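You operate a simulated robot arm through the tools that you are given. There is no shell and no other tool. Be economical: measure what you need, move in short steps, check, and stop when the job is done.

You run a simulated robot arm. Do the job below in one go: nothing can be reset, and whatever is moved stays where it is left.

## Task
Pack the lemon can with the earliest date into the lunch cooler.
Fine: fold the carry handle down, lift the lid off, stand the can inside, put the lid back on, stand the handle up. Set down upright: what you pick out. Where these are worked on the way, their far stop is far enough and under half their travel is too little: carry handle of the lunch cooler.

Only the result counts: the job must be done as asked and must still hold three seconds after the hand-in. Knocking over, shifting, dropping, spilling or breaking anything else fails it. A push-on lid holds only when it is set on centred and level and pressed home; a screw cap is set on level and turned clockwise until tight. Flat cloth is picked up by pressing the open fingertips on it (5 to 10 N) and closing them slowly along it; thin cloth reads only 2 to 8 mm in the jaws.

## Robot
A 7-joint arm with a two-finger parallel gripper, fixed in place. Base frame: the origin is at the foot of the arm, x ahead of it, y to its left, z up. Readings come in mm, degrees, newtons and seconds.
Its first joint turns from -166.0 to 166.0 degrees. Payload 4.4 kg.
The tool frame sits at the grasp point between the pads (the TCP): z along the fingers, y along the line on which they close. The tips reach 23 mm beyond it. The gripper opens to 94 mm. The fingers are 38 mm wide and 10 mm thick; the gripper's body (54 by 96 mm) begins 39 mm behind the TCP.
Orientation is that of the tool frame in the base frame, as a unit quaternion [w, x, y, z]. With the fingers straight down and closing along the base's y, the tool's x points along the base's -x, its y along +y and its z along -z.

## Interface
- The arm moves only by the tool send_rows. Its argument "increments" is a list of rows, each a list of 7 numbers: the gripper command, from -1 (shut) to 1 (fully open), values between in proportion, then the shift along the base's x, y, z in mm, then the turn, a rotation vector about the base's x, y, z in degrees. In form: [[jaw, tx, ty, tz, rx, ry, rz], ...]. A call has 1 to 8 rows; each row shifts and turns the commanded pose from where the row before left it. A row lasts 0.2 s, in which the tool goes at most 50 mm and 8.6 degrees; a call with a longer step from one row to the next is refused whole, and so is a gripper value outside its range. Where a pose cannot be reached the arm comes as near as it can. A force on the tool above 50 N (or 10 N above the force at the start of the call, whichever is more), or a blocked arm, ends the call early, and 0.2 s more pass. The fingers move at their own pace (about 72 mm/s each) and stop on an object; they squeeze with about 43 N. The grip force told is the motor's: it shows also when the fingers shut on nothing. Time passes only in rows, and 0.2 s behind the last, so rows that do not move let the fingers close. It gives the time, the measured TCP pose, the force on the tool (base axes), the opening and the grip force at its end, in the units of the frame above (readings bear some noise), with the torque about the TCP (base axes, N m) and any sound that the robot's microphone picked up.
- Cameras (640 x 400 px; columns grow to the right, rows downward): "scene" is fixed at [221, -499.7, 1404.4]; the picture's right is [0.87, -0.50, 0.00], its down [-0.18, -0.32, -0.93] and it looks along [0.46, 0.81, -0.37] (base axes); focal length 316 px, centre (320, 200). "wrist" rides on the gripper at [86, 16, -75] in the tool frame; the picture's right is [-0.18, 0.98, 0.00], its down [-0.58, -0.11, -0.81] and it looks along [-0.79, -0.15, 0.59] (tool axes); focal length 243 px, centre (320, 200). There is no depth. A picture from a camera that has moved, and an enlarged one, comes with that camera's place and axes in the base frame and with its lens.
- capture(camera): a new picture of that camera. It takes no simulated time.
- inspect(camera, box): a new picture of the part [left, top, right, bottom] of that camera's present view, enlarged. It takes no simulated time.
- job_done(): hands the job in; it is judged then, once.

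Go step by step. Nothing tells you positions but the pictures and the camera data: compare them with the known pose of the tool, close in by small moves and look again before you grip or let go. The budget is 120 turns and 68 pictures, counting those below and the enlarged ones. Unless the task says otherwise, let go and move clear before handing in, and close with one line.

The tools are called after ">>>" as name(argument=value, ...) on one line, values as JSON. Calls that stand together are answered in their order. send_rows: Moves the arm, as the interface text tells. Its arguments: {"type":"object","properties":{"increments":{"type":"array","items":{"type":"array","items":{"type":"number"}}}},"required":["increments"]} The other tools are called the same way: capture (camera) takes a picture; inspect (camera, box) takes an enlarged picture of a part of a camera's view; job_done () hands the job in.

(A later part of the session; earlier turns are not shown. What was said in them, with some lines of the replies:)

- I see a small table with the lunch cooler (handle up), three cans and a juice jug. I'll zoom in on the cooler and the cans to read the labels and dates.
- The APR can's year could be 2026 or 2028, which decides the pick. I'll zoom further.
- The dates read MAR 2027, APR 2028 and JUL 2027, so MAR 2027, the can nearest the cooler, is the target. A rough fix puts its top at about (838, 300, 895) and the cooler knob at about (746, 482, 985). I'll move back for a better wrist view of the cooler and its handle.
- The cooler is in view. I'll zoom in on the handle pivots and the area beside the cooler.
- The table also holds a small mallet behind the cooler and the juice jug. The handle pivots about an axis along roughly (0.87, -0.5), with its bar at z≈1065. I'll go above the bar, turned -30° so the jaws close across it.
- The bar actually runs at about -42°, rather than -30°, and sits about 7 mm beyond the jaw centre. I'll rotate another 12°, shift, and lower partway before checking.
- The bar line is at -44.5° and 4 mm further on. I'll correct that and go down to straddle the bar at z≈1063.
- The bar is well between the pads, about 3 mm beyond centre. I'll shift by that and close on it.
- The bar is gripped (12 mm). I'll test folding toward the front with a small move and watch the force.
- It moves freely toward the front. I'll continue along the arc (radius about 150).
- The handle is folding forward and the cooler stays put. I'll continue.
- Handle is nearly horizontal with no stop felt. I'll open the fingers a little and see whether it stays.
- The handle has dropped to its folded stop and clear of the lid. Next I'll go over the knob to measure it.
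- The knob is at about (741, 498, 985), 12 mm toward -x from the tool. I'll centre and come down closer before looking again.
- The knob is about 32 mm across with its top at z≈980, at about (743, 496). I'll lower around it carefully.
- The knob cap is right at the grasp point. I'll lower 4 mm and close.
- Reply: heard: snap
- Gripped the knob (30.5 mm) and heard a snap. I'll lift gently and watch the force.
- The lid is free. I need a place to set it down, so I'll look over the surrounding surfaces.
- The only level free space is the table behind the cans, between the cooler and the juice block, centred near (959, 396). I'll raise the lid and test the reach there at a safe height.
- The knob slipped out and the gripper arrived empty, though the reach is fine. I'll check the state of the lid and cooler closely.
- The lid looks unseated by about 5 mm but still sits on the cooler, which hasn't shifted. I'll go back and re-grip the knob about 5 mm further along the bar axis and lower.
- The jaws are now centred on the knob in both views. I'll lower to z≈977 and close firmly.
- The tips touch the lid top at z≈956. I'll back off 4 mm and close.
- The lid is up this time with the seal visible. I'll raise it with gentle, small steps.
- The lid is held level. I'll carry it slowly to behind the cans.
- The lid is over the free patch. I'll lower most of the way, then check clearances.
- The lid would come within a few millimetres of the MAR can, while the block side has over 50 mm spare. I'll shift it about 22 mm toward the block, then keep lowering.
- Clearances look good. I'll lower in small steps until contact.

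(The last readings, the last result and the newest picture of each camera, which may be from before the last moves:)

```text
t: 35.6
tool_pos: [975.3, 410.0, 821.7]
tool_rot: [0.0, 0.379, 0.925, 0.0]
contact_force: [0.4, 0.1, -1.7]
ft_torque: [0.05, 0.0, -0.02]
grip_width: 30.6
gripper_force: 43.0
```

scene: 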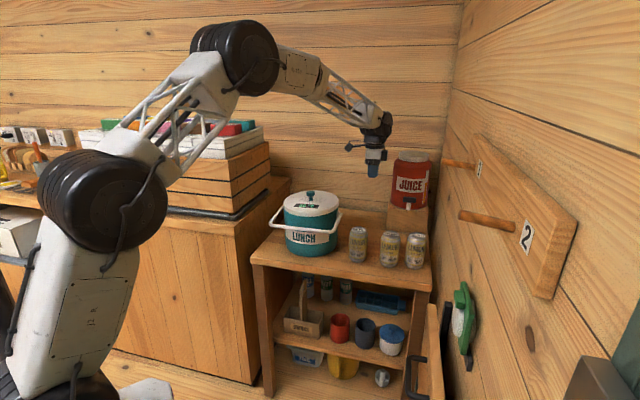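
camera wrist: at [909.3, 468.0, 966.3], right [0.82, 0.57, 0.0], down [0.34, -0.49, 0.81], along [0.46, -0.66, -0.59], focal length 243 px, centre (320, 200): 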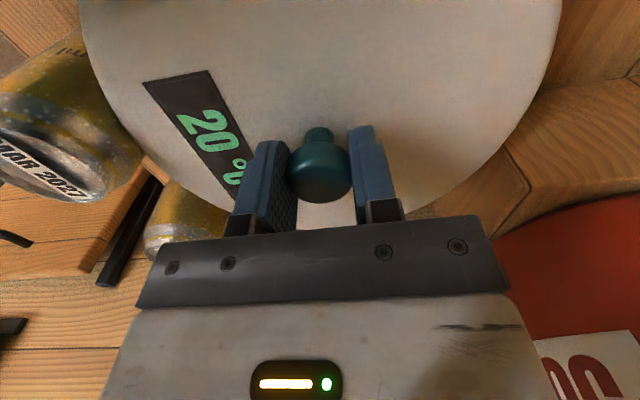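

>>> send_rows(increments=[[-1, 0, 0, -2, 0, 0, 0], [-1, 0, 0, -2, 0, 0, 0], [-1, 0, 0, -2, 0, 0, 0], [-1, 0, 0, -2, 0, 0, 0], [-1, 0, 0, 0, 0, 0, 0]])

>>> inspect(camera="scene", box=[320, 170, 440, 280])

```text
t: 36.8
tool_pos: [977.3, 410.8, 819.6]
tool_rot: [0.002, 0.379, 0.926, 0.002]
contact_force: [-10.1, -6.0, 47.8]
ft_torque: [-0.08, 0.17, 0.0]
grip_width: 30.8
gripper_force: 43.2
```

```text
3.64 times, centred on (380, 225) of scene
camera zoom: at [221.0, -499.7, 1404.4], right [0.87, -0.5, 0.0], down [-0.18, -0.32, -0.93], along [0.46, 0.81, -0.37], focal length 1149 px, centre (102, 109)
```

zoom: 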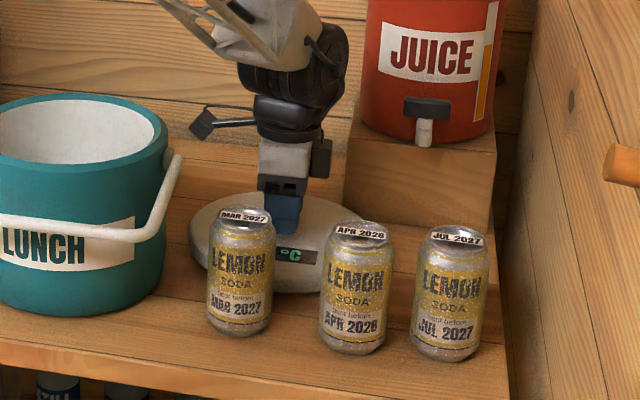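

The lid is on the table (TCP 819.6). I'll relieve the pressure, open, and rise clear.

>>> send_rows(increments=[[-1, 0, 0, 3, 0, 0, 0], [-1, 0, 0, 3, 0, 0, 0], [-0.6, 0, 0, 0, 0, 0, 0], [-0.2, 0, 0, 0, 0, 0, 0], [0.2, 0, 0, 0, 0, 0, 0], [0.2, 0, 0, 0, 0, 0, 0]])

```text
t: 38.2
tool_pos: [976.6, 412.0, 820.0]
tool_rot: [0.0, 0.379, 0.925, 0.001]
contact_force: [-0.6, -0.3, -0.2]
ft_torque: [0.0, 0.04, -0.04]
grip_width: 56.4
gripper_force: 0.1
```

The lid is released. I'll rise, turn 90° so the camera faces the table front and the jaws close along the can row, and go above the MAR can.

>>> send_rows(increments=[[0.2, 0, 0, 30, 0, 0, 0], [0.2, 0, 0, 45, 0, 0, 0], [0.2, 0, 0, 45, 0, 0, 0], [0.2, 0, 0, 45, 0, 0, 0], [0.2, -16, -12, 15, 0, 0, 8.2], [0.2, -16, -12, 0, 0, 0, 8.2], [0.2, -16, -12, 0, 0, 0, 8.2], [0.2, -16, -12, 0, 0, 0, 8.2]])

>>> send_rows(increments=[[0.8, -16, -12, 0, 0, 0, 8.2], [0.8, -16, -12, 0, 0, 0, 8.2], [0.8, -16, -12, 0, 0, 0, 8.2], [0.8, -16, -12, 0, 0, 0, 8.2], [0.8, 0, 0, 0, 0, 0, 8.2], [0.8, 0, 0, 0, 0, 0, 8.2], [0.8, 0, 0, 0, 0, 0, 8], [0.8, 0, 0, 0, 0, 0, 0]])

>>> capture(camera="wrist")

>>> inspect(camera="scene", box=[270, 150, 440, 290])

```text
t: 40.0
tool_pos: [913.4, 362.4, 999.4]
tool_rot: [0.0, 0.101, 0.995, 0.0]
contact_force: [-0.8, -1.0, 0.0]
ft_torque: [0.01, 0.01, 0.02]
grip_width: 56.5
gripper_force: 0.0
```

```text
t: 41.8
tool_pos: [849.5, 314.1, 998.9]
tool_rot: [0.0, -0.388, 0.922, 0.0]
contact_force: [-0.5, 0.0, 0.6]
ft_torque: [0.01, -0.01, -0.02]
grip_width: 84.6
gripper_force: 0.1
```

```text
24 pictures are left
camera wrist: at [775.9, 264.7, 1075.0], right [-0.57, 0.82, 0.0], down [0.48, 0.34, 0.81], along [0.66, 0.46, -0.59], focal length 243 px, centre (320, 200)
```

wrist: 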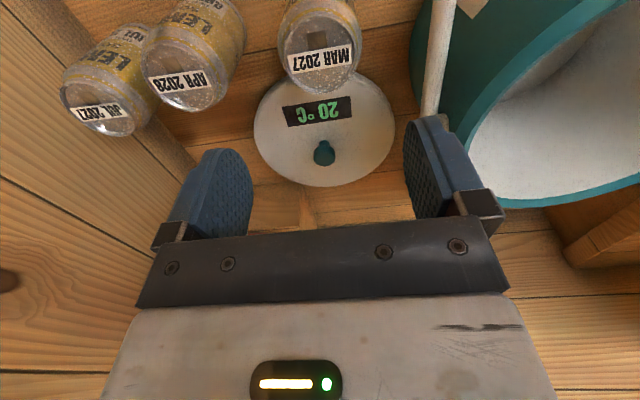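

```text
2.86 times, centred on (355, 220) of scene
camera zoom: at [221.0, -499.7, 1404.4], right [0.87, -0.5, 0.0], down [-0.18, -0.32, -0.93], along [0.46, 0.81, -0.37], focal length 903 px, centre (220, 143)
```

zoom: 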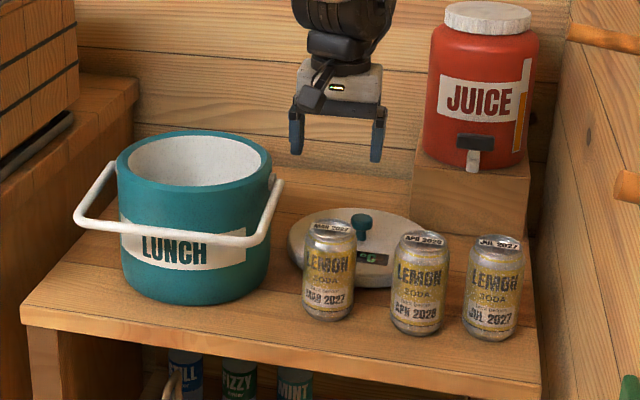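

The can is nearly centred under the jaws; estimated top is (850, 317, 885). I'll lower to just above the grasp height and check.

>>> send_rows(increments=[[0.8, 1, 2, -30, 0, 0, 0], [0.8, 0, 0, -30, 0, 0, 0], [0.8, 0, 0, -20, 0, 0, 0], [0.8, 0, 0, 0, 0, 0, 0]])

>>> capture(camera="wrist")

>>> inspect(camera="scene", box=[325, 190, 405, 270])

```text
t: 42.8
tool_pos: [849.7, 316.4, 920.1]
tool_rot: [0.0, -0.387, 0.922, 0.0]
contact_force: [-0.3, 0.0, -0.1]
ft_torque: [-0.01, -0.02, 0.03]
grip_width: 84.8
gripper_force: 0.0
```

```text
22 pictures are left
camera wrist: at [777.0, 267.0, 995.0], right [-0.57, 0.82, 0.0], down [0.49, 0.34, 0.81], along [0.66, 0.46, -0.59], focal length 243 px, centre (320, 200)
```

wrist: 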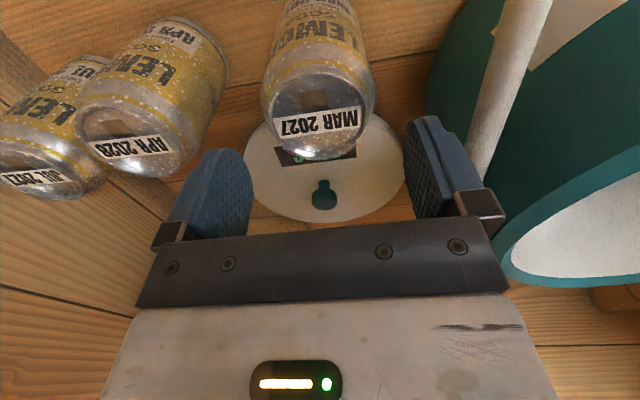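

```text
5.00 times, centred on (365, 230) of scene
camera zoom: at [221.0, -499.7, 1404.4], right [0.87, -0.5, 0.0], down [-0.18, -0.32, -0.93], along [0.46, 0.81, -0.37], focal length 1580 px, centre (95, 50)
```

zoom: 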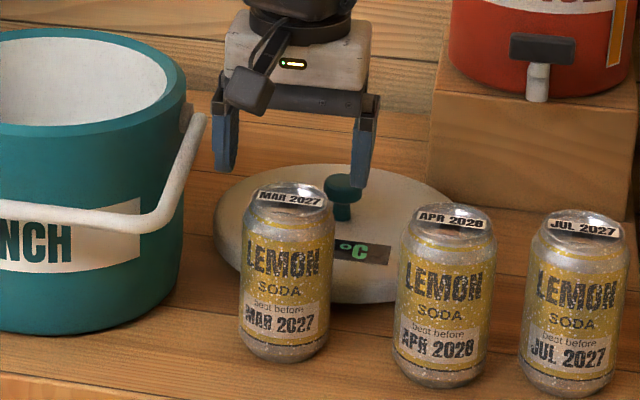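

Alignment is good in both views. I'll lower to grip the can's upper part (TCP≈876) and close gently.

>>> send_rows(increments=[[0.8, 0, 0, -15, 0, 0, 0], [0.8, 0, 0, -15, 0, 0, 0], [0.8, 0, 0, -14, 0, 0, 0], [0.8, 0, 0, 0, 0, 0, 0]])

>>> inspect(camera="scene", box=[325, 190, 405, 270])

```text
t: 43.8
tool_pos: [849.5, 317.0, 876.6]
tool_rot: [0.0, -0.386, 0.922, 0.0]
contact_force: [0.1, -0.2, -1.1]
ft_torque: [0.03, -0.01, 0.02]
grip_width: 84.5
gripper_force: 0.1
```

```text
5.00 times, centred on (365, 230) of scene
camera zoom: at [221.0, -499.7, 1404.4], right [0.87, -0.5, 0.0], down [-0.18, -0.32, -0.93], along [0.46, 0.81, -0.37], focal length 1580 px, centre (95, 50)
```

zoom: 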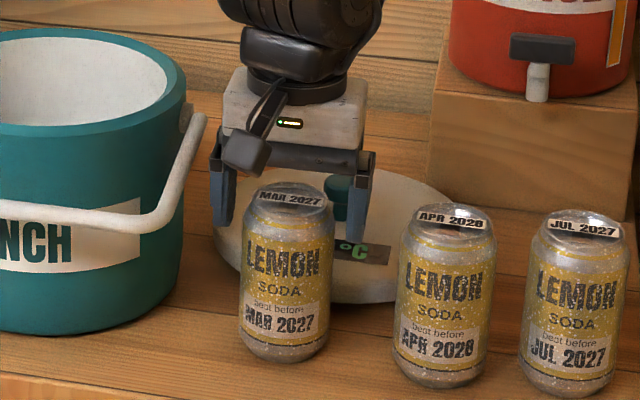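

The can is about 4 mm toward the cooler side of the jaw centre. I'll shift and close.

>>> send_rows(increments=[[0.8, -2.5, 2.7, 0, 0, 0, 0], [0.6, 0, 0, 0, 0, 0, 0], [0.45, 0, 0, 0, 0, 0, 0], [0.3, 0, 0, 0, 0, 0, 0], [0, 0, 0, 0, 0, 0, 0], [-0.5, 0, 0, 0, 0, 0, 0], [-1, 0, 0, 0, 0, 0, 0], [-1, 0, 0, 0, 0, 0, 0]])

>>> capture(camera="wrist")

```text
t: 45.6
tool_pos: [845.7, 320.4, 876.3]
tool_rot: [0.0, -0.387, 0.922, 0.0]
contact_force: [1.5, -0.5, 0.1]
ft_torque: [-0.09, -0.06, 0.0]
grip_width: 65.2
gripper_force: 42.9
```

```text
19 pictures are left
camera wrist: at [774.3, 269.8, 951.2], right [-0.57, 0.82, 0.0], down [0.49, 0.34, 0.81], along [0.66, 0.46, -0.59], focal length 243 px, centre (320, 200)
```

wrist: 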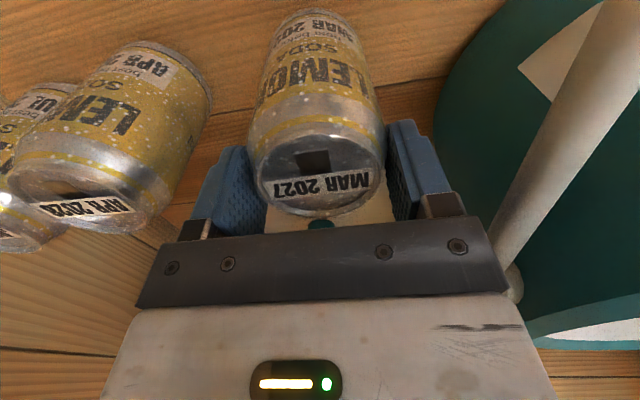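

The can is gripped (65 mm). I'll lift it gently.

>>> send_rows(increments=[[-1, 0, 0, 5, 0, 0, 0], [-1, 0, 0, 10, 0, 0, 0], [-1, 0, 0, 15, 0, 0, 0], [-1, 0, 0, 20, 0, 0, 0], [-1, 0, 0, 20, 0, 0, 0], [-1, 0, 0, 20, 0, 0, 0], [-1, 0, 0, 15, 0, 0, 0], [-1, 0, 0, 5, 0, 0, 0]])

>>> send_rows(increments=[[-1, 0, 0, 5, 0, 0, 0], [-1, 0, 0, 15, 0, 0, 0], [-1, 0, 0, 20, 0, 0, 0], [-1, 0, 0, 20, 0, 0, 0], [-1, 0, 0, 20, 0, 0, 0], [-1, 0, 0, 15, 0, 0, 0], [-1, 0, 0, 5, 0, 0, 0]])

>>> capture(camera="scene")

```text
t: 47.4
tool_pos: [845.3, 319.8, 985.1]
tool_rot: [0.0, -0.387, 0.922, 0.0]
contact_force: [-0.1, 0.0, -2.9]
ft_torque: [0.03, 0.03, 0.01]
grip_width: 65.4
gripper_force: 43.1
```

```text
t: 49.0
tool_pos: [847.3, 318.9, 1085.3]
tool_rot: [0.0, -0.386, 0.922, 0.001]
contact_force: [0.7, 0.4, -3.3]
ft_torque: [0.01, -0.04, 0.0]
grip_width: 65.2
gripper_force: 42.6
```

```text
18 pictures are left
```

scene: 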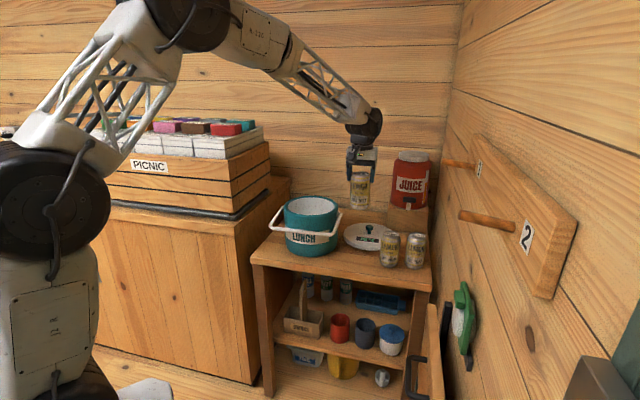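

The can is held well clear. I'll carry it above the cooler centre.

>>> send_rows(increments=[[-1, -4.8, 8.8, 0, 0, 0, 0], [-1, -9, 16, 0, 0, 0, 0], [-1, -10, 18, 0, 0, 0, 0], [-1, -10, 18, 0, 0, 0, 0], [-1, -10, 18, 0, 0, 0, 0], [-1, -10, 18, 0, 0, 0, 0], [-1, -10, 18, 0, 0, 0, 0], [-1, -10, 18, 0, 0, 0, 0]])

>>> send_rows(increments=[[-1, -10, 18, 0, 0, 0, 0], [-1, -8, 14, 0, 0, 0, 0], [-1, -5, 10, 0, 0, 0, 0], [-1, 0, 0, -10, 0, 0, 0], [-1, 0, 0, -10, 0, 0, 0], [-1, 0, 0, 0, 0, 0, 0]])

>>> inspect(camera="scene", box=[260, 130, 350, 260])

>>> capture(camera="wrist")

```text
t: 50.8
tool_pos: [773.2, 452.4, 1085.6]
tool_rot: [0.0, -0.386, 0.922, 0.0]
contact_force: [-0.2, -0.4, -3.7]
ft_torque: [0.01, -0.01, -0.04]
grip_width: 65.2
gripper_force: 43.1
```

```text
t: 52.2
tool_pos: [750.1, 494.3, 1065.8]
tool_rot: [0.0, -0.386, 0.922, 0.0]
contact_force: [0.2, 0.0, -3.3]
ft_torque: [0.02, -0.02, 0.01]
grip_width: 65.5
gripper_force: 42.8
```

```text
3.08 times, centred on (305, 195) of scene
camera zoom: at [221.0, -499.7, 1404.4], right [0.87, -0.5, 0.0], down [-0.18, -0.32, -0.93], along [0.46, 0.81, -0.37], focal length 972 px, centre (366, 215)
```

zoom: 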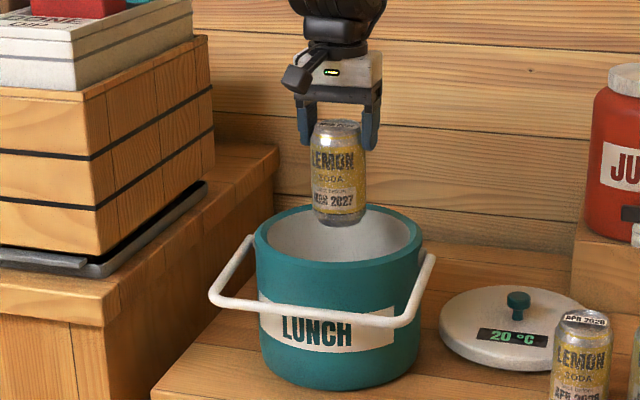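

```text
16 pictures are left
camera wrist: at [677.6, 444.8, 1140.3], right [-0.57, 0.82, 0.0], down [0.49, 0.34, 0.81], along [0.66, 0.46, -0.59], focal length 243 px, centre (320, 200)
```

wrist: 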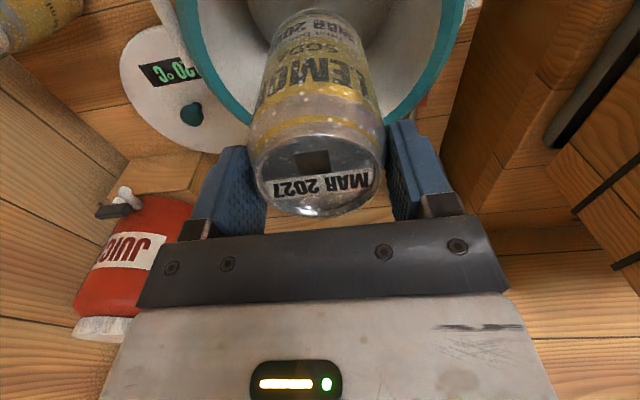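

The can is centred over the opening. I'll lower it into the cooler.

>>> send_rows(increments=[[-1, 0, 0, -8, 0, 0, 0], [-1, 0, 0, -15, 0, 0, 0], [-1, 0, 0, -20, 0, 0, 0], [-1, 0, 0, -20, 0, 0, 0], [-1, 0, 0, -20, 0, 0, 0], [-1, 0, 0, -20, 0, 0, 0], [-1, 0, 0, -15, 0, 0, 0], [-1, 0, 0, -8, 0, 0, 0]])

>>> inspect(camera="scene", box=[270, 150, 350, 250])

```text
t: 54.0
tool_pos: [750.9, 494.5, 939.7]
tool_rot: [0.001, -0.387, 0.922, 0.0]
contact_force: [0.0, 0.1, -3.7]
ft_torque: [-0.01, 0.0, -0.01]
grip_width: 65.7
gripper_force: 42.5
```

```text
4.00 times, centred on (310, 200) of scene
camera zoom: at [221.0, -499.7, 1404.4], right [0.87, -0.5, 0.0], down [-0.18, -0.32, -0.93], along [0.46, 0.81, -0.37], focal length 1264 px, centre (360, 200)
```

zoom: 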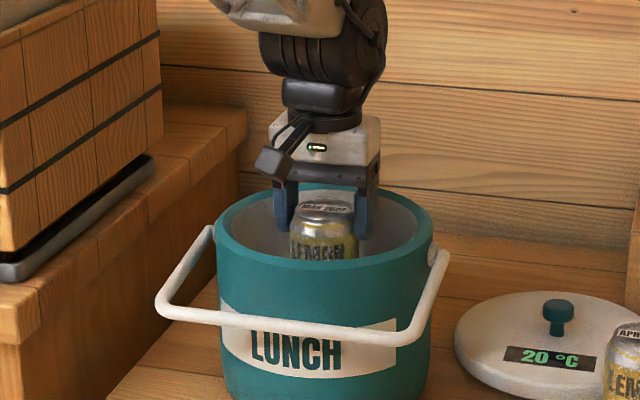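

>>> send_rows(increments=[[-1, 0, 0, -8, 0, 0, 0], [-1, 0, 0, -10, 0, 0, 0], [-1, 0, 0, -8, 0, 0, 0], [-1, 0, 0, -5, 0, 0, 0], [-1, 0, 0, 0, 0, 0, 0]])

```text
t: 55.2
tool_pos: [749.8, 494.2, 910.3]
tool_rot: [0.0, -0.387, 0.922, 0.0]
contact_force: [0.1, -0.5, -3.8]
ft_torque: [0.05, -0.01, -0.03]
grip_width: 65.1
gripper_force: 42.8
```

>>> send_rows(increments=[[-1, 0, 0, -3, 0, 0, 0], [-1, 0, 0, -3, 0, 0, 0], [-1, 0, 0, -3, 0, 0, 0], [-1, 0, 0, 0, 0, 0, 0]])

>>> inspect(camera="scene", box=[270, 150, 350, 250])

```text
t: 56.2
tool_pos: [749.2, 494.3, 899.7]
tool_rot: [0.0, -0.387, 0.922, 0.0]
contact_force: [-0.5, -0.3, -2.8]
ft_torque: [-0.01, -0.03, 0.02]
grip_width: 65.4
gripper_force: 43.5
```

```text
4.00 times, centred on (310, 200) of scene
camera zoom: at [221.0, -499.7, 1404.4], right [0.87, -0.5, 0.0], down [-0.18, -0.32, -0.93], along [0.46, 0.81, -0.37], focal length 1264 px, centre (360, 200)
```

zoom: 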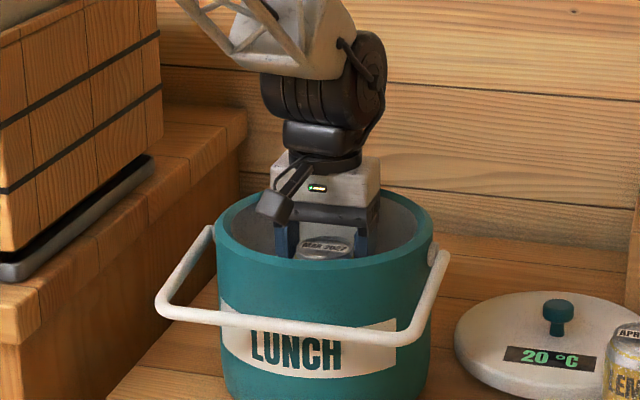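

>>> send_rows(increments=[[-1, 0, 0, -2, 0, 0, 0], [-1, 0, 0, -2, 0, 0, 0], [-1, 0, 0, -2, 0, 0, 0], [-1, 0, 0, -2, 0, 0, 0], [-1, 0, 0, 0, 0, 0, 0]])

```text
t: 57.4
tool_pos: [750.6, 495.3, 893.0]
tool_rot: [0.001, -0.387, 0.922, 0.001]
contact_force: [0.1, -7.0, 19.4]
ft_torque: [-0.48, 0.47, 0.15]
grip_width: 65.2
gripper_force: 42.8
```

The can is on the cooler floor. I'll ease off and open the fingers.

>>> send_rows(increments=[[-1, 0, 0, 2.3, 0, 0, 0], [-1, 0, 0, 0, 0, 0, 0], [0.42, 0, 0, 0, 0, 0, 0], [0.5, 0, 0, 0, 0, 0, 0], [0.7, 0, 0, 0, 0, 0, 0], [0.7, 0, 0, 0, 0, 0, 0]])

>>> send_rows(increments=[[0.7, 0, 0, 5, 0, 0, 0], [0.7, 0, 0, 15, 0, 0, 0], [0.7, 0, 0, 30, 0, 0, 0], [0.7, 0, 0, 40, 0, 0, 0], [0.7, 0, 0, 45, 0, 0, 0], [0.7, 0, 0, 30, 0, 0, 0], [0.7, 0, 0, 0, 0, 0, 0]])

>>> inspect(camera="scene", box=[270, 150, 350, 250])

>>> capture(camera="wrist")

```text
t: 58.8
tool_pos: [749.2, 494.6, 895.4]
tool_rot: [0.001, -0.387, 0.922, 0.001]
contact_force: [0.4, 0.1, 0.2]
ft_torque: [-0.01, 0.02, -0.02]
grip_width: 80.0
gripper_force: 0.0
```

```text
t: 60.4
tool_pos: [750.2, 494.7, 1059.3]
tool_rot: [0.0, -0.387, 0.922, 0.0]
contact_force: [0.1, 0.1, -0.1]
ft_torque: [-0.03, -0.01, -0.01]
grip_width: 79.9
gripper_force: 0.2
```

```text
4.00 times, centred on (310, 200) of scene
camera zoom: at [221.0, -499.7, 1404.4], right [0.87, -0.5, 0.0], down [-0.18, -0.32, -0.93], along [0.46, 0.81, -0.37], focal length 1264 px, centre (360, 200)
```

zoom: 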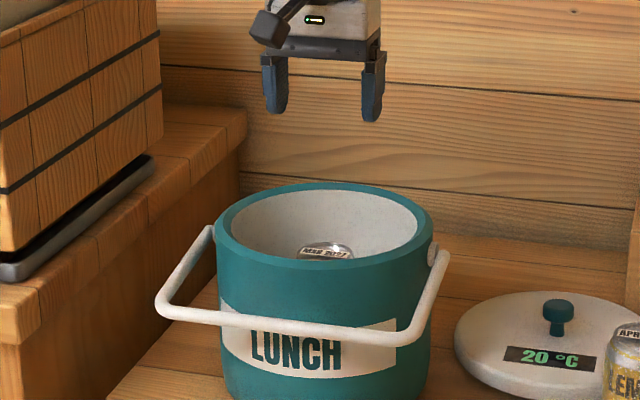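

```text
12 pictures are left
camera wrist: at [677.3, 445.3, 1134.9], right [-0.57, 0.82, 0.0], down [0.49, 0.34, 0.81], along [0.66, 0.46, -0.59], focal length 243 px, centre (320, 200)
```

wrist: 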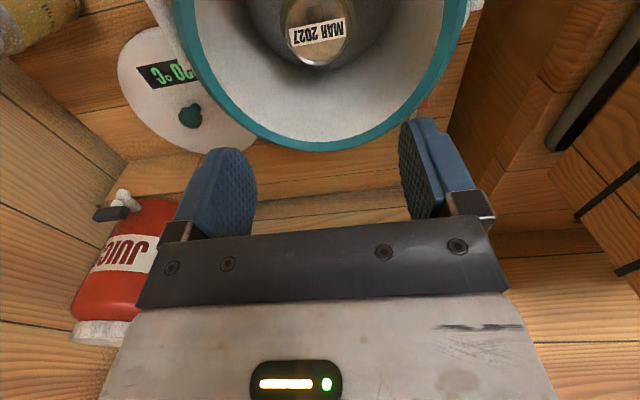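

The can stands upright in the cooler. I'll go back to the lid with the original yaw.

>>> send_rows(increments=[[0.2, 25, -9, 0, 0, 0, -8.2], [0.2, 25, -9, 0, 0, 0, -8.2], [0.2, 25, -9, 0, 0, 0, -8.2], [0.2, 25, -9, 0, 0, 0, -8.2], [0.2, 25, -9, 0, 0, 0, -8.2], [0.2, 25, -9, 0, 0, 0, -8.2], [0.2, 25, -9, 0, 0, 0, -8.2], [0.2, 25, -9, 0, 0, 0, -8.2]])

>>> send_rows(increments=[[0.2, 26.3, -11.5, -10, 0, 0, -8.2], [0.2, 0, 0, -40, 0, 0, -8.2], [0.2, 0, 0, -40, 0, 0, -8], [0.2, 0, 0, -45, 0, 0, 0], [0.2, 0, 0, -40, 0, 0, 0], [0.2, 0, 0, -20, 0, 0, 0], [0.2, 0, 0, 0, 0, 0, 0]])

>>> capture(camera="wrist")

```text
t: 62.2
tool_pos: [949.3, 423.5, 1060.4]
tool_rot: [0.0, 0.175, 0.985, 0.0]
contact_force: [-0.9, 0.0, 0.8]
ft_torque: [-0.01, 0.04, -0.01]
grip_width: 56.4
gripper_force: 0.2
```

```text
t: 63.8
tool_pos: [975.1, 410.1, 865.0]
tool_rot: [0.0, 0.379, 0.925, 0.0]
contact_force: [0.4, -0.1, 0.4]
ft_torque: [0.03, 0.02, 0.0]
grip_width: 56.4
gripper_force: 0.1
```

```text
11 pictures are left
camera wrist: at [924.5, 483.4, 939.5], right [0.82, 0.57, 0.0], down [0.34, -0.49, 0.81], along [0.46, -0.66, -0.59], focal length 243 px, centre (320, 200)
```

wrist: 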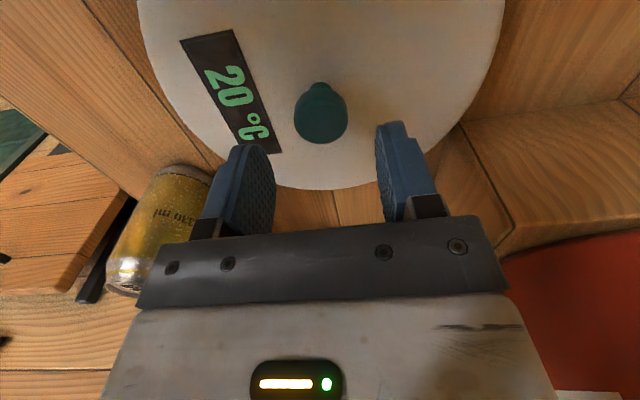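

The knob is where it was left. I'll lower to the same grasp height and close.

>>> send_rows(increments=[[0.2, 0, 0, -20, 0, 0, 0], [0.2, 0, 0, -15, 0, 0, 0], [0.2, 0, 0, -9.3, 0, 0, 0], [0.2, 0, 0, 0, 0, 0, 0], [-0.3, 0, 0, 0, 0, 0, 0], [-0.7, 0, 0, 0, 0, 0, 0], [-1, 0, 0, 0, 0, 0, 0], [-1, 0, 0, 0, 0, 0, 0]])

>>> send_rows(increments=[[-1, 0, 0, 3, 0, 0, 0], [-1, 0, 0, 6, 0, 0, 0], [-1, 0, 0, 10, 0, 0, 0], [-1, 0, 0, 15, 0, 0, 0], [-1, 0, 0, 20, 0, 0, 0], [-1, 0, 0, 20, 0, 0, 0], [-1, 0, 0, 15, 0, 0, 0], [-1, 0, 0, 6, 0, 0, 0]])

```text
t: 65.6
tool_pos: [975.6, 411.9, 821.0]
tool_rot: [0.0, 0.379, 0.926, -0.001]
contact_force: [0.6, -0.6, 0.2]
ft_torque: [0.0, 0.01, -0.02]
grip_width: 30.4
gripper_force: 43.1
```

```text
t: 67.4
tool_pos: [975.8, 410.9, 915.2]
tool_rot: [0.0, 0.379, 0.926, 0.0]
contact_force: [-0.7, 0.4, -0.9]
ft_torque: [-0.01, 0.01, -0.04]
grip_width: 30.7
gripper_force: 42.9
```

>>> send_rows(increments=[[-1, 0, 0, 8, 0, 0, 0], [-1, 0, 0, 16, 0, 0, 0], [-1, 0, 0, 20, 0, 0, 0], [-1, 0, 0, 20, 0, 0, 0], [-1, 0, 0, 20, 0, 0, 0], [-1, 0, 0, 20, 0, 0, 0], [-1, 0, 0, 16, 0, 0, 0], [-1, 0, 0, 6, 0, 0, 0]])

>>> send_rows(increments=[[-1, -8.5, 3, 0, 0, 0, 0], [-1, -16, 5.7, 0, 0, 0, 0], [-1, -20, 7.1, 0, 0, 0, 0], [-1, -20, 7.1, 0, 0, 0, 0], [-1, -20, 7.1, 0, 0, 0, 0], [-1, -20, 7.1, 0, 0, 0, 0], [-1, -20, 7.1, 0, 0, 0, 0], [-1, -20, 7.1, 0, 0, 0, 0]])

>>> send_rows(increments=[[-1, -20, 7.1, 0, 0, 0, 0], [-1, -20, 7.1, 0, 0, 0, 0], [-1, -18, 6.5, 0, 0, 0, 0], [-1, -14, 5, 0, 0, 0, 0], [-1, -8, 3, 0, 0, 0, 0], [-1, -4, 1.5, 0, 0, 0, 0], [-1, 0, 0, 0, 0, 0, 0]])

>>> inspect(camera="scene", box=[265, 160, 345, 240])

```text
t: 69.2
tool_pos: [977.2, 410.0, 1041.4]
tool_rot: [0.0, 0.378, 0.926, 0.0]
contact_force: [0.9, 0.1, -0.2]
ft_torque: [-0.01, -0.01, -0.01]
grip_width: 30.6
gripper_force: 43.1
```

```text
t: 71.0
tool_pos: [830.7, 462.9, 1040.4]
tool_rot: [0.0, 0.378, 0.926, 0.0]
contact_force: [-0.3, -0.2, -1.1]
ft_torque: [-0.03, -0.02, 0.0]
grip_width: 30.4
gripper_force: 43.0
```

```text
t: 72.6
tool_pos: [747.6, 492.8, 1042.7]
tool_rot: [0.0, 0.379, 0.926, 0.0]
contact_force: [0.0, 0.5, 0.1]
ft_torque: [0.04, 0.02, -0.01]
grip_width: 30.7
gripper_force: 42.9
```

```text
5.00 times, centred on (305, 200) of scene
camera zoom: at [221.0, -499.7, 1404.4], right [0.87, -0.5, 0.0], down [-0.18, -0.32, -0.93], along [0.46, 0.81, -0.37], focal length 1580 px, centre (395, 200)
```

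zoom: 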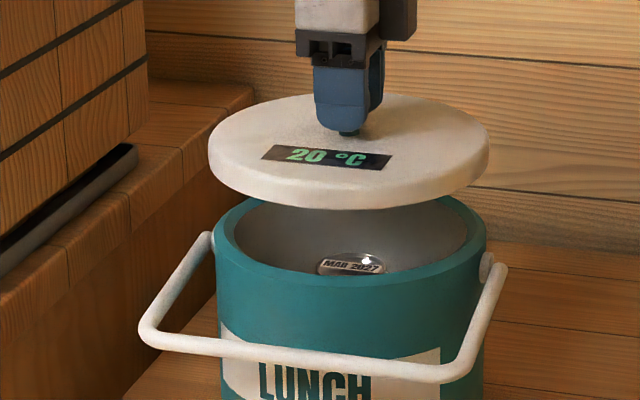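

The lid is centred over the cooler to within about 1–2 mm. I'll lower to just above the rim and check.

>>> send_rows(increments=[[-1, 0, 0, -6, 0, 0, 0], [-1, 0, 0, -12, 0, 0, 0], [-1, 0, 0, -14, 0, 0, 0], [-1, 0, 0, -10, 0, 0, 0], [-1, 0, 0, -6, 0, 0, 0], [-1, 0, 0, -3, 0, 0, 0], [-1, 0, 0, 0, 0, 0, 0]])

>>> inspect(camera="scene", box=[275, 180, 345, 240])

```text
t: 74.2
tool_pos: [747.2, 493.8, 990.0]
tool_rot: [0.0, 0.379, 0.925, 0.0]
contact_force: [0.6, 0.2, -1.5]
ft_torque: [0.01, 0.01, -0.02]
grip_width: 30.4
gripper_force: 43.1
```

```text
6.67 times, centred on (310, 210) of scene
camera zoom: at [221.0, -499.7, 1404.4], right [0.87, -0.5, 0.0], down [-0.18, -0.32, -0.93], along [0.46, 0.81, -0.37], focal length 2107 px, centre (387, 133)
```

zoom: 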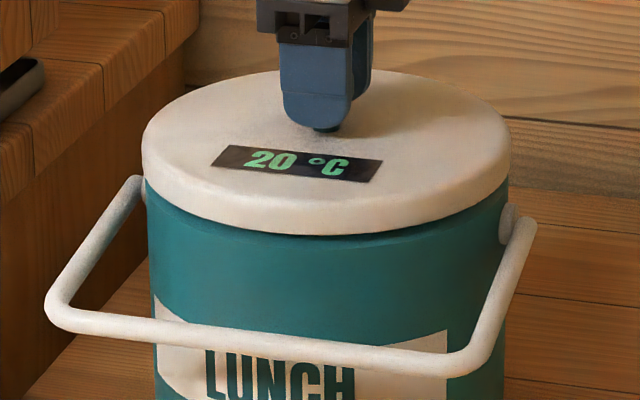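

Centred laterally (the lid edges overhang the body evenly). I'll continue down slowly.

>>> send_rows(increments=[[-1, 0, 0, -2, 0, 0, 0], [-1, 0, 0, -2, 0, 0, 0], [-1, 0, 0, -2, 0, 0, 0], [-1, 0, 0, -2, 0, 0, 0], [-1, 0, 0, 0, 0, 0, 0]])

```text
t: 75.4
tool_pos: [747.9, 493.4, 982.4]
tool_rot: [0.001, 0.379, 0.926, 0.0]
contact_force: [0.3, -4.2, 1.0]
ft_torque: [-0.07, -0.04, -0.06]
grip_width: 30.5
gripper_force: 42.7
```

There's a slight sideways touch in y. I'll ease 1 mm that way and keep going down.

>>> send_rows(increments=[[-1, 0, -1, 0, 0, 0, 0], [-1, 0, 0, -1.5, 0, 0, 0], [-1, 0, 0, -1.5, 0, 0, 0], [-1, 0, 0, 0, 0, 0, 0]])

```text
t: 76.4
tool_pos: [748.7, 492.0, 981.0]
tool_rot: [0.001, 0.379, 0.925, 0.001]
contact_force: [-10.6, -3.4, 35.1]
ft_torque: [-0.03, 0.17, 0.01]
grip_width: 30.3
gripper_force: 43.6
```

Even vertical contact (35 N, hardly any torque). I'll press on in small steps, listening for the snap.

>>> send_rows(increments=[[-1, 0, 0, -1, 0, 0, 0], [-1, 0, 0, -1, 0, 0, 0], [-1, 0, 0, 0, 0, 0, 0]])

```text
t: 77.2
tool_pos: [747.6, 492.4, 977.9]
tool_rot: [0.001, 0.379, 0.925, 0.001]
contact_force: [0.1, 0.4, 48.2]
ft_torque: [0.05, 0.02, 0.03]
grip_width: 30.9
gripper_force: 43.2
```

>>> send_rows(increments=[[-1, 0, 0, -1, 0, 0, 0], [-1, 0, 0, 0, 0, 0, 0]])

```text
t: 77.8
tool_pos: [748.3, 492.3, 975.4]
tool_rot: [-0.001, 0.379, 0.926, -0.001]
contact_force: [10.2, 10.0, 39.7]
ft_torque: [0.08, -0.14, -0.02]
grip_width: 30.4
gripper_force: 43.5
```

>>> send_rows(increments=[[-1, 0, 0, -1.5, 0, 0, 0], [-1, 0, 0, -1, 0, 0, 0], [-1, 0, 0, 0, 0, 0, 0]])

>>> inspect(camera="scene", box=[275, 180, 345, 240])

```text
t: 78.6
tool_pos: [746.9, 491.9, 975.3]
tool_rot: [0.001, 0.379, 0.925, 0.001]
contact_force: [12.5, 11.8, 43.1]
ft_torque: [-0.03, -0.24, -0.04]
grip_width: 30.5
gripper_force: 42.9
```

```text
6.67 times, centred on (310, 210) of scene
camera zoom: at [221.0, -499.7, 1404.4], right [0.87, -0.5, 0.0], down [-0.18, -0.32, -0.93], along [0.46, 0.81, -0.37], focal length 2107 px, centre (387, 133)
```

zoom: 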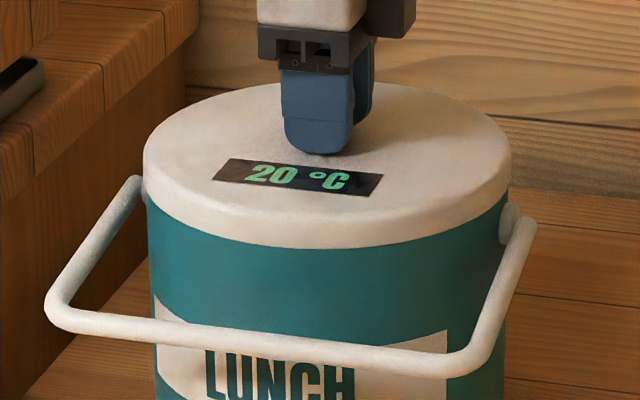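

The lid now sits at the same place in the picture as at the start, but I heard no snap. I'll release the knob and press evenly on the lid with both open fingertips.

>>> send_rows(increments=[[-1, 0, 0, 3, 0, 0, 0], [-0.5, 0.7, 0.7, 2, 0, 0, 0], [0, 0, 0, 0, 0, 0, 0], [0.1, 0, 0, 0, 0, 0, 0], [0.1, 0, 0, 0, 0, 0, 0]])

```text
t: 79.8
tool_pos: [747.8, 491.9, 979.1]
tool_rot: [-0.001, 0.378, 0.926, 0.001]
contact_force: [0.8, 0.2, -0.3]
ft_torque: [0.0, -0.01, 0.0]
grip_width: 51.8
gripper_force: 0.1
heard: snap
```

A snap was heard while releasing, which could be seating or unseating. I'll check the lid height.

>>> inspect(camera="scene", box=[275, 180, 345, 240])

```text
6.67 times, centred on (310, 210) of scene
camera zoom: at [221.0, -499.7, 1404.4], right [0.87, -0.5, 0.0], down [-0.18, -0.32, -0.93], along [0.46, 0.81, -0.37], focal length 2107 px, centre (387, 133)
```

zoom: 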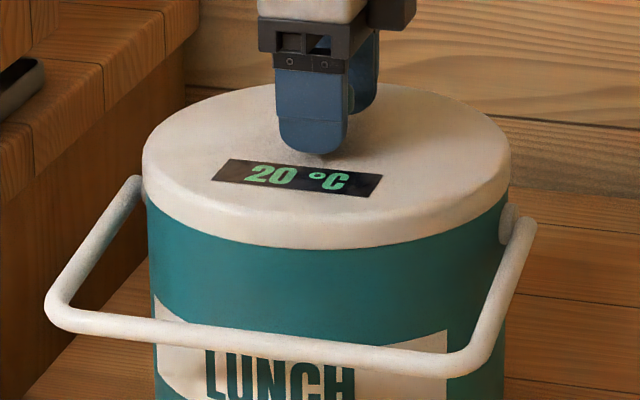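

The lid height is unchanged and matches the original seated position. I'll press once more with the open tips to be sure it is home.

>>> send_rows(increments=[[0.1, 0, 0, -2, 0, 0, 0], [0.1, 0, 0, -2, 0, 0, 0], [0.1, 0, 0, -2, 0, 0, 0], [0.1, 0, 0, 0, 0, 0, 0]])

```text
t: 80.8
tool_pos: [748.6, 493.4, 972.1]
tool_rot: [0.0, 0.379, 0.925, 0.0]
contact_force: [-0.9, 0.2, 0.2]
ft_torque: [0.0, -0.01, 0.01]
grip_width: 51.5
gripper_force: 0.1
```

>>> send_rows(increments=[[0.1, 0, 0, -1.5, 0, 0, 0], [0.1, 0, 0, -1.5, 0, 0, 0], [0.1, 0, 0, -1.5, 0, 0, 0], [0.1, 0, 0, -1.5, 0, 0, 0], [0.1, 0, 0, 0, 0, 0, 0]])

```text
t: 81.7
tool_pos: [748.4, 493.6, 972.0]
tool_rot: [0.002, 0.379, 0.926, 0.002]
contact_force: [-4.2, 0.0, 6.9]
ft_torque: [-0.11, 0.33, -0.03]
grip_width: 52.9
gripper_force: 1.0
stopped in row 4: the force on the tool passed its limit at 54 N (the readings are from after the stop); the commanded pose is now the measured one
```

The lid top is solid at z≈948 and took 54 N without moving. I'll press once more, then rise.

>>> send_rows(increments=[[0.1, 0, 0, -1.5, 0, 0, 0], [0.1, 0, 0, -1, 0, 0, 0], [0.1, 0, 0, 0, 0, 0, 0]])

>>> send_rows(increments=[[0.1, 0, 0, -0.7, 0, 0, 0], [0.1, 0, 0, 0, 0, 0, 0]])

```text
t: 82.5
tool_pos: [748.9, 494.2, 972.6]
tool_rot: [0.002, 0.378, 0.926, 0.004]
contact_force: [-6.0, -3.8, 44.9]
ft_torque: [-0.99, 1.15, -0.05]
grip_width: 54.8
gripper_force: 3.1
```

```text
t: 83.0
tool_pos: [750.1, 493.4, 973.0]
tool_rot: [0.003, 0.378, 0.926, 0.004]
contact_force: [-4.9, -2.0, 7.4]
ft_torque: [-0.13, 0.36, 0.03]
grip_width: 53.5
gripper_force: 2.2
stopped in row 2: the force on the tool passed its limit at 58 N (the readings are from after the stop); the commanded pose is now the measured one
```

The lid is home. Now the handle: it has sunk to about z≈898, so I'll approach it from the front with the tool tilted 20° to keep the gripper body clear of the lid.

>>> send_rows(increments=[[0.1, 0, 0, 30, 0, 0, 0], [0.1, 0, 0, 30, 0, 0, 0], [0.1, -29, -32, 0, 3.57, -3.5, 0], [0.1, -29, -32, 0, 3.57, -3.5, 0], [0.1, -29, -32, 0, 3.57, -3.5, 0], [0.1, -29.6, -33, 0, 3.57, -3.5, 0], [0.1, 0, 0, -30, 0, 0, 0], [0.1, 0, 0, -30, 0, 0, 0]])

>>> capture(camera="wrist")

>>> inspect(camera="scene", box=[260, 170, 350, 270])

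```text
t: 84.8
tool_pos: [633.9, 365.7, 971.5]
tool_rot: [0.069, 0.373, 0.911, 0.165]
contact_force: [-0.4, -0.1, 0.0]
ft_torque: [-0.01, 0.01, 0.0]
grip_width: 51.6
gripper_force: 0.1
```

```text
6 pictures are left
camera wrist: at [564.8, 418.2, 1047.9], right [0.78, 0.53, 0.35], down [0.14, -0.68, 0.72], along [0.61, -0.51, -0.6], focal length 243 px, centre (320, 200)
```

wrist: 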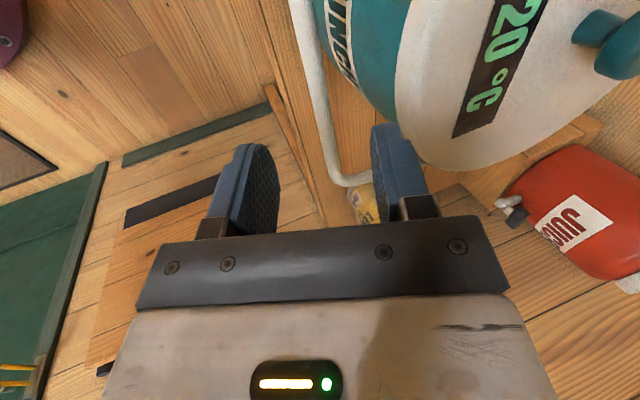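

```text
4.00 times, centred on (305, 220) of scene
camera zoom: at [221.0, -499.7, 1404.4], right [0.87, -0.5, 0.0], down [-0.18, -0.32, -0.93], along [0.46, 0.81, -0.37], focal length 1264 px, centre (380, 120)
```

zoom: 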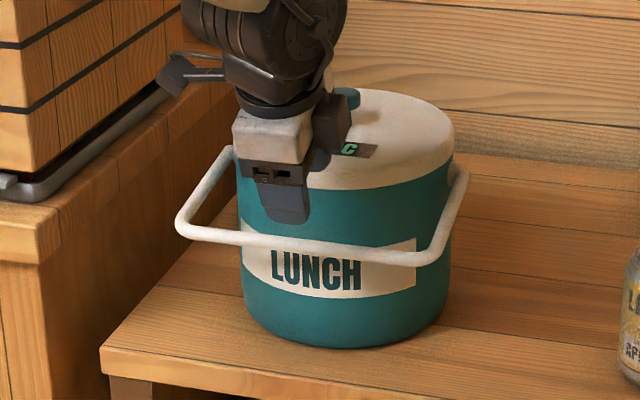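

The bar lies 3 mm outward of the approach line. I'll advance along the tilted tool axis with small corrections, then close.

>>> send_rows(increments=[[0.1, 6.5, 2.3, -19, 0, 0, 0], [0.1, 6.5, 2.3, -19, 0, 0, 0], [0.1, 6.5, 2.3, -19, 0, 0, 0], [0.1, 6.4, 2.3, -19, 0, 0, 0], [0.1, 0, 0, 0, 0, 0, 0]])

>>> capture(camera="wrist")

```text
t: 86.0
tool_pos: [659.2, 373.6, 895.6]
tool_rot: [0.069, 0.374, 0.91, 0.165]
contact_force: [0.2, -0.6, 0.5]
ft_torque: [0.0, 0.0, -0.03]
grip_width: 51.7
gripper_force: 0.1
```

```text
4 pictures are left
camera wrist: at [589.9, 427.1, 971.4], right [0.78, 0.53, 0.35], down [0.14, -0.68, 0.72], along [0.61, -0.51, -0.6], focal length 243 px, centre (320, 200)
```

wrist: 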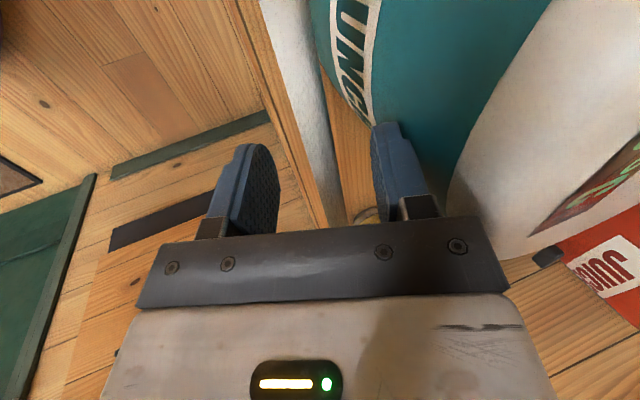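

The bar is between the pads. Closing.

>>> send_rows(increments=[[-0.3, 0, 0, 0, 0, 0, 0], [-0.6, 0, 0, 0, 0, 0, 0], [-1, 0, 0, 0, 0, 0, 0], [-1, 0, 0, 0, 0, 0, 0], [-1, 0, 0, 0, 0, 0, 0]])

```text
t: 87.2
tool_pos: [659.5, 373.6, 895.9]
tool_rot: [0.069, 0.372, 0.911, 0.166]
contact_force: [5.9, 5.1, 11.0]
ft_torque: [0.16, -0.12, -0.13]
grip_width: 12.2
gripper_force: 42.9
```

Gripped. I'll raise the handle along the arc.

>>> send_rows(increments=[[-1, -0.6, -0.6, 15.7, 0, 0, 0], [-1, 0.6, 0.6, 15.7, 0, 0, 0], [-1, 1.8, 1.8, 15.5, 0, 0, 0], [-1, 2.8, 2.8, 15.2, 0, 0, 0], [-1, 0, 0, 0, 0, 0, 0]])

```text
t: 88.3
tool_pos: [663.3, 378.7, 958.8]
tool_rot: [0.068, 0.372, 0.911, 0.164]
contact_force: [-5.2, -2.9, 1.2]
ft_torque: [-0.11, 0.02, 0.27]
grip_width: 12.0
gripper_force: 43.0
```

>>> send_rows(increments=[[-1, 4, 4, 14.6, 0, 0, 0], [-1, 5, 5, 14, 0, 0, 0], [-1, 6, 6, 13.2, 0, 0, 0], [-1, 7, 7, 12.2, 0, 0, 0], [-1, 7.8, 7.8, 11.1, 0, 0, 0], [-1, 8.6, 8.6, 9.9, 0, 0, 0], [-1, 0, 0, 0, 0, 0, 0]])

```text
t: 90.0
tool_pos: [702.8, 417.9, 1033.3]
tool_rot: [0.069, 0.372, 0.911, 0.165]
contact_force: [-1.6, 0.3, 1.3]
ft_torque: [-0.12, -0.07, 0.25]
grip_width: 12.1
gripper_force: 43.6
```

>>> send_rows(increments=[[-1, 9.3, 9.3, 8.5, 0, 0, 0], [-1, 9.9, 9.9, 7.1, 0, 0, 0], [-1, 10.3, 10.3, 5.7, 0, 0, 0], [-1, 10.7, 10.7, 4, 0, 0, 0], [-1, 11, 11, 2.5, 0, 0, 0], [-1, 0, 0, 0, 0, 0, 0]])

```text
t: 91.3
tool_pos: [753.0, 468.3, 1059.9]
tool_rot: [0.068, 0.373, 0.911, 0.165]
contact_force: [-2.0, 2.9, -1.1]
ft_torque: [0.03, 0.08, 0.07]
grip_width: 12.0
gripper_force: 43.0
```

>>> send_rows(increments=[[-1, 6.5, 6.5, 0.7, 0, 0, 0], [-1, 6.5, 6.5, 0.3, 0, 0, 0], [-1, 0, 0, 0, 0, 0, 0]])

>>> inspect(camera="scene", box=[260, 140, 360, 270])

```text
t: 92.2
tool_pos: [766.8, 479.9, 1061.9]
tool_rot: [0.069, 0.373, 0.911, 0.164]
contact_force: [-1.3, -4.6, -0.5]
ft_torque: [-0.55, -0.54, -0.15]
grip_width: 12.1
gripper_force: 42.8
```

```text
3.08 times, centred on (310, 205) of scene
camera zoom: at [221.0, -499.7, 1404.4], right [0.87, -0.5, 0.0], down [-0.18, -0.32, -0.93], along [0.46, 0.81, -0.37], focal length 972 px, centre (351, 185)
```

zoom: 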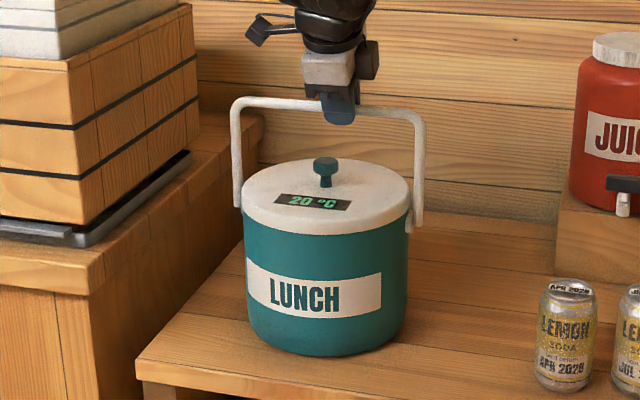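

The handle matches its original upright position. I'll nudge 1 mm to feel for the stop.

>>> send_rows(increments=[[-1, 1, 1, 0, 0, 0, 0], [-1, 0, 0, 0, 0, 0, 0]])

```text
t: 92.8
tool_pos: [766.8, 481.7, 1062.2]
tool_rot: [0.068, 0.373, 0.911, 0.164]
contact_force: [-2.8, -3.2, 0.4]
ft_torque: [-0.18, -0.13, 0.09]
grip_width: 11.9
gripper_force: 42.7
```

Now I'll open evenly and back off along the tool axis.

>>> send_rows(increments=[[-0.6, 0, 0, 0, 0, 0, 0], [-0.2, 0, 0, 0, 0, 0, 0], [0.1, 0, 0, 0, 0, 0, 0], [0.1, 0, 0, 0, 0, 0, 0], [0.1, -2.4, -2.4, 9.4, 0, 0, 0], [0.1, -5, -5, 19, 0, 0, 0], [0.1, -8, -8, 30, 0, 0, 0], [0.1, -10, -10, 38, 0, 0, 0]])

>>> send_rows(increments=[[0.1, -10, -10, 38, 0, 0, 0], [0.1, -10, -10, 38, 0, 0, 0], [0.1, 0, 0, 0, 0, 0, 0], [0.1, 0, 0, 0, 0, 0, 0], [0.1, 0, 0, 0, 0, 0, 0], [0.1, 0, 0, 0, 0, 0, 0], [0.1, 0, 0, 0, 0, 0, 0], [0.1, 0, 0, 0, 0, 0, 0]])

>>> inspect(camera="scene", box=[250, 130, 450, 280])

```text
t: 94.5
tool_pos: [742.5, 456.5, 1156.7]
tool_rot: [0.068, 0.373, 0.911, 0.164]
contact_force: [0.7, -0.5, 0.0]
ft_torque: [0.03, 0.0, 0.02]
grip_width: 51.7
gripper_force: 0.2
```

```text
t: 96.3
tool_pos: [724.0, 436.4, 1234.0]
tool_rot: [0.069, 0.372, 0.911, 0.164]
contact_force: [-0.2, 0.3, -0.2]
ft_torque: [-0.01, 0.0, 0.01]
grip_width: 51.6
gripper_force: 0.0
```

```text
2.67 times, centred on (350, 205) of scene
camera zoom: at [221.0, -499.7, 1404.4], right [0.87, -0.5, 0.0], down [-0.18, -0.32, -0.93], along [0.46, 0.81, -0.37], focal length 843 px, centre (240, 187)
```

zoom: 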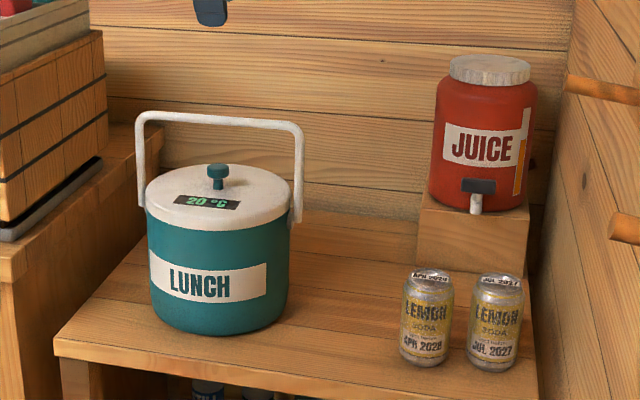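

Everything looks in place and the handle stands by itself. I'll take one last close look at the lid's seating.

>>> inspect(camera="scene", box=[275, 170, 345, 240])

```text
5.71 times, centred on (310, 205) of scene
camera zoom: at [221.0, -499.7, 1404.4], right [0.87, -0.5, 0.0], down [-0.18, -0.32, -0.93], along [0.46, 0.81, -0.37], focal length 1806 px, centre (377, 171)
```

zoom: 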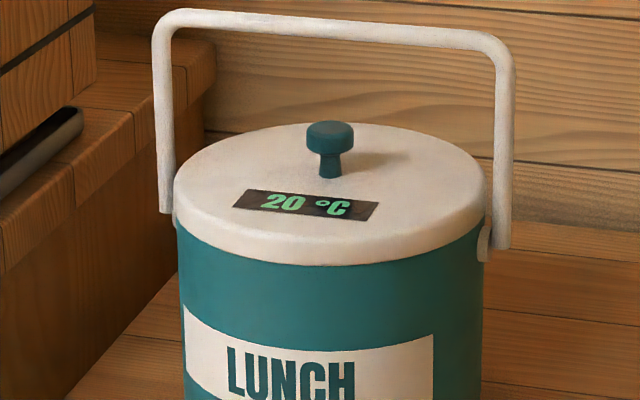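

The lid's gap to the label matches the seated state, it is level, and the handle is standing. The cooler may have moved back a few millimetres while I raised the handle. The other cans, lid spot and jug look undisturbed, so I'm handing in.

>>> job_done()

```text
The job is handed in.
```

I packed the MAR 2027 lemon can, the earliest of the three dates, upright in the lunch cooler, pressed the lid back on and stood the handle up; the cooler itself seems to have slid back a few millimetres.
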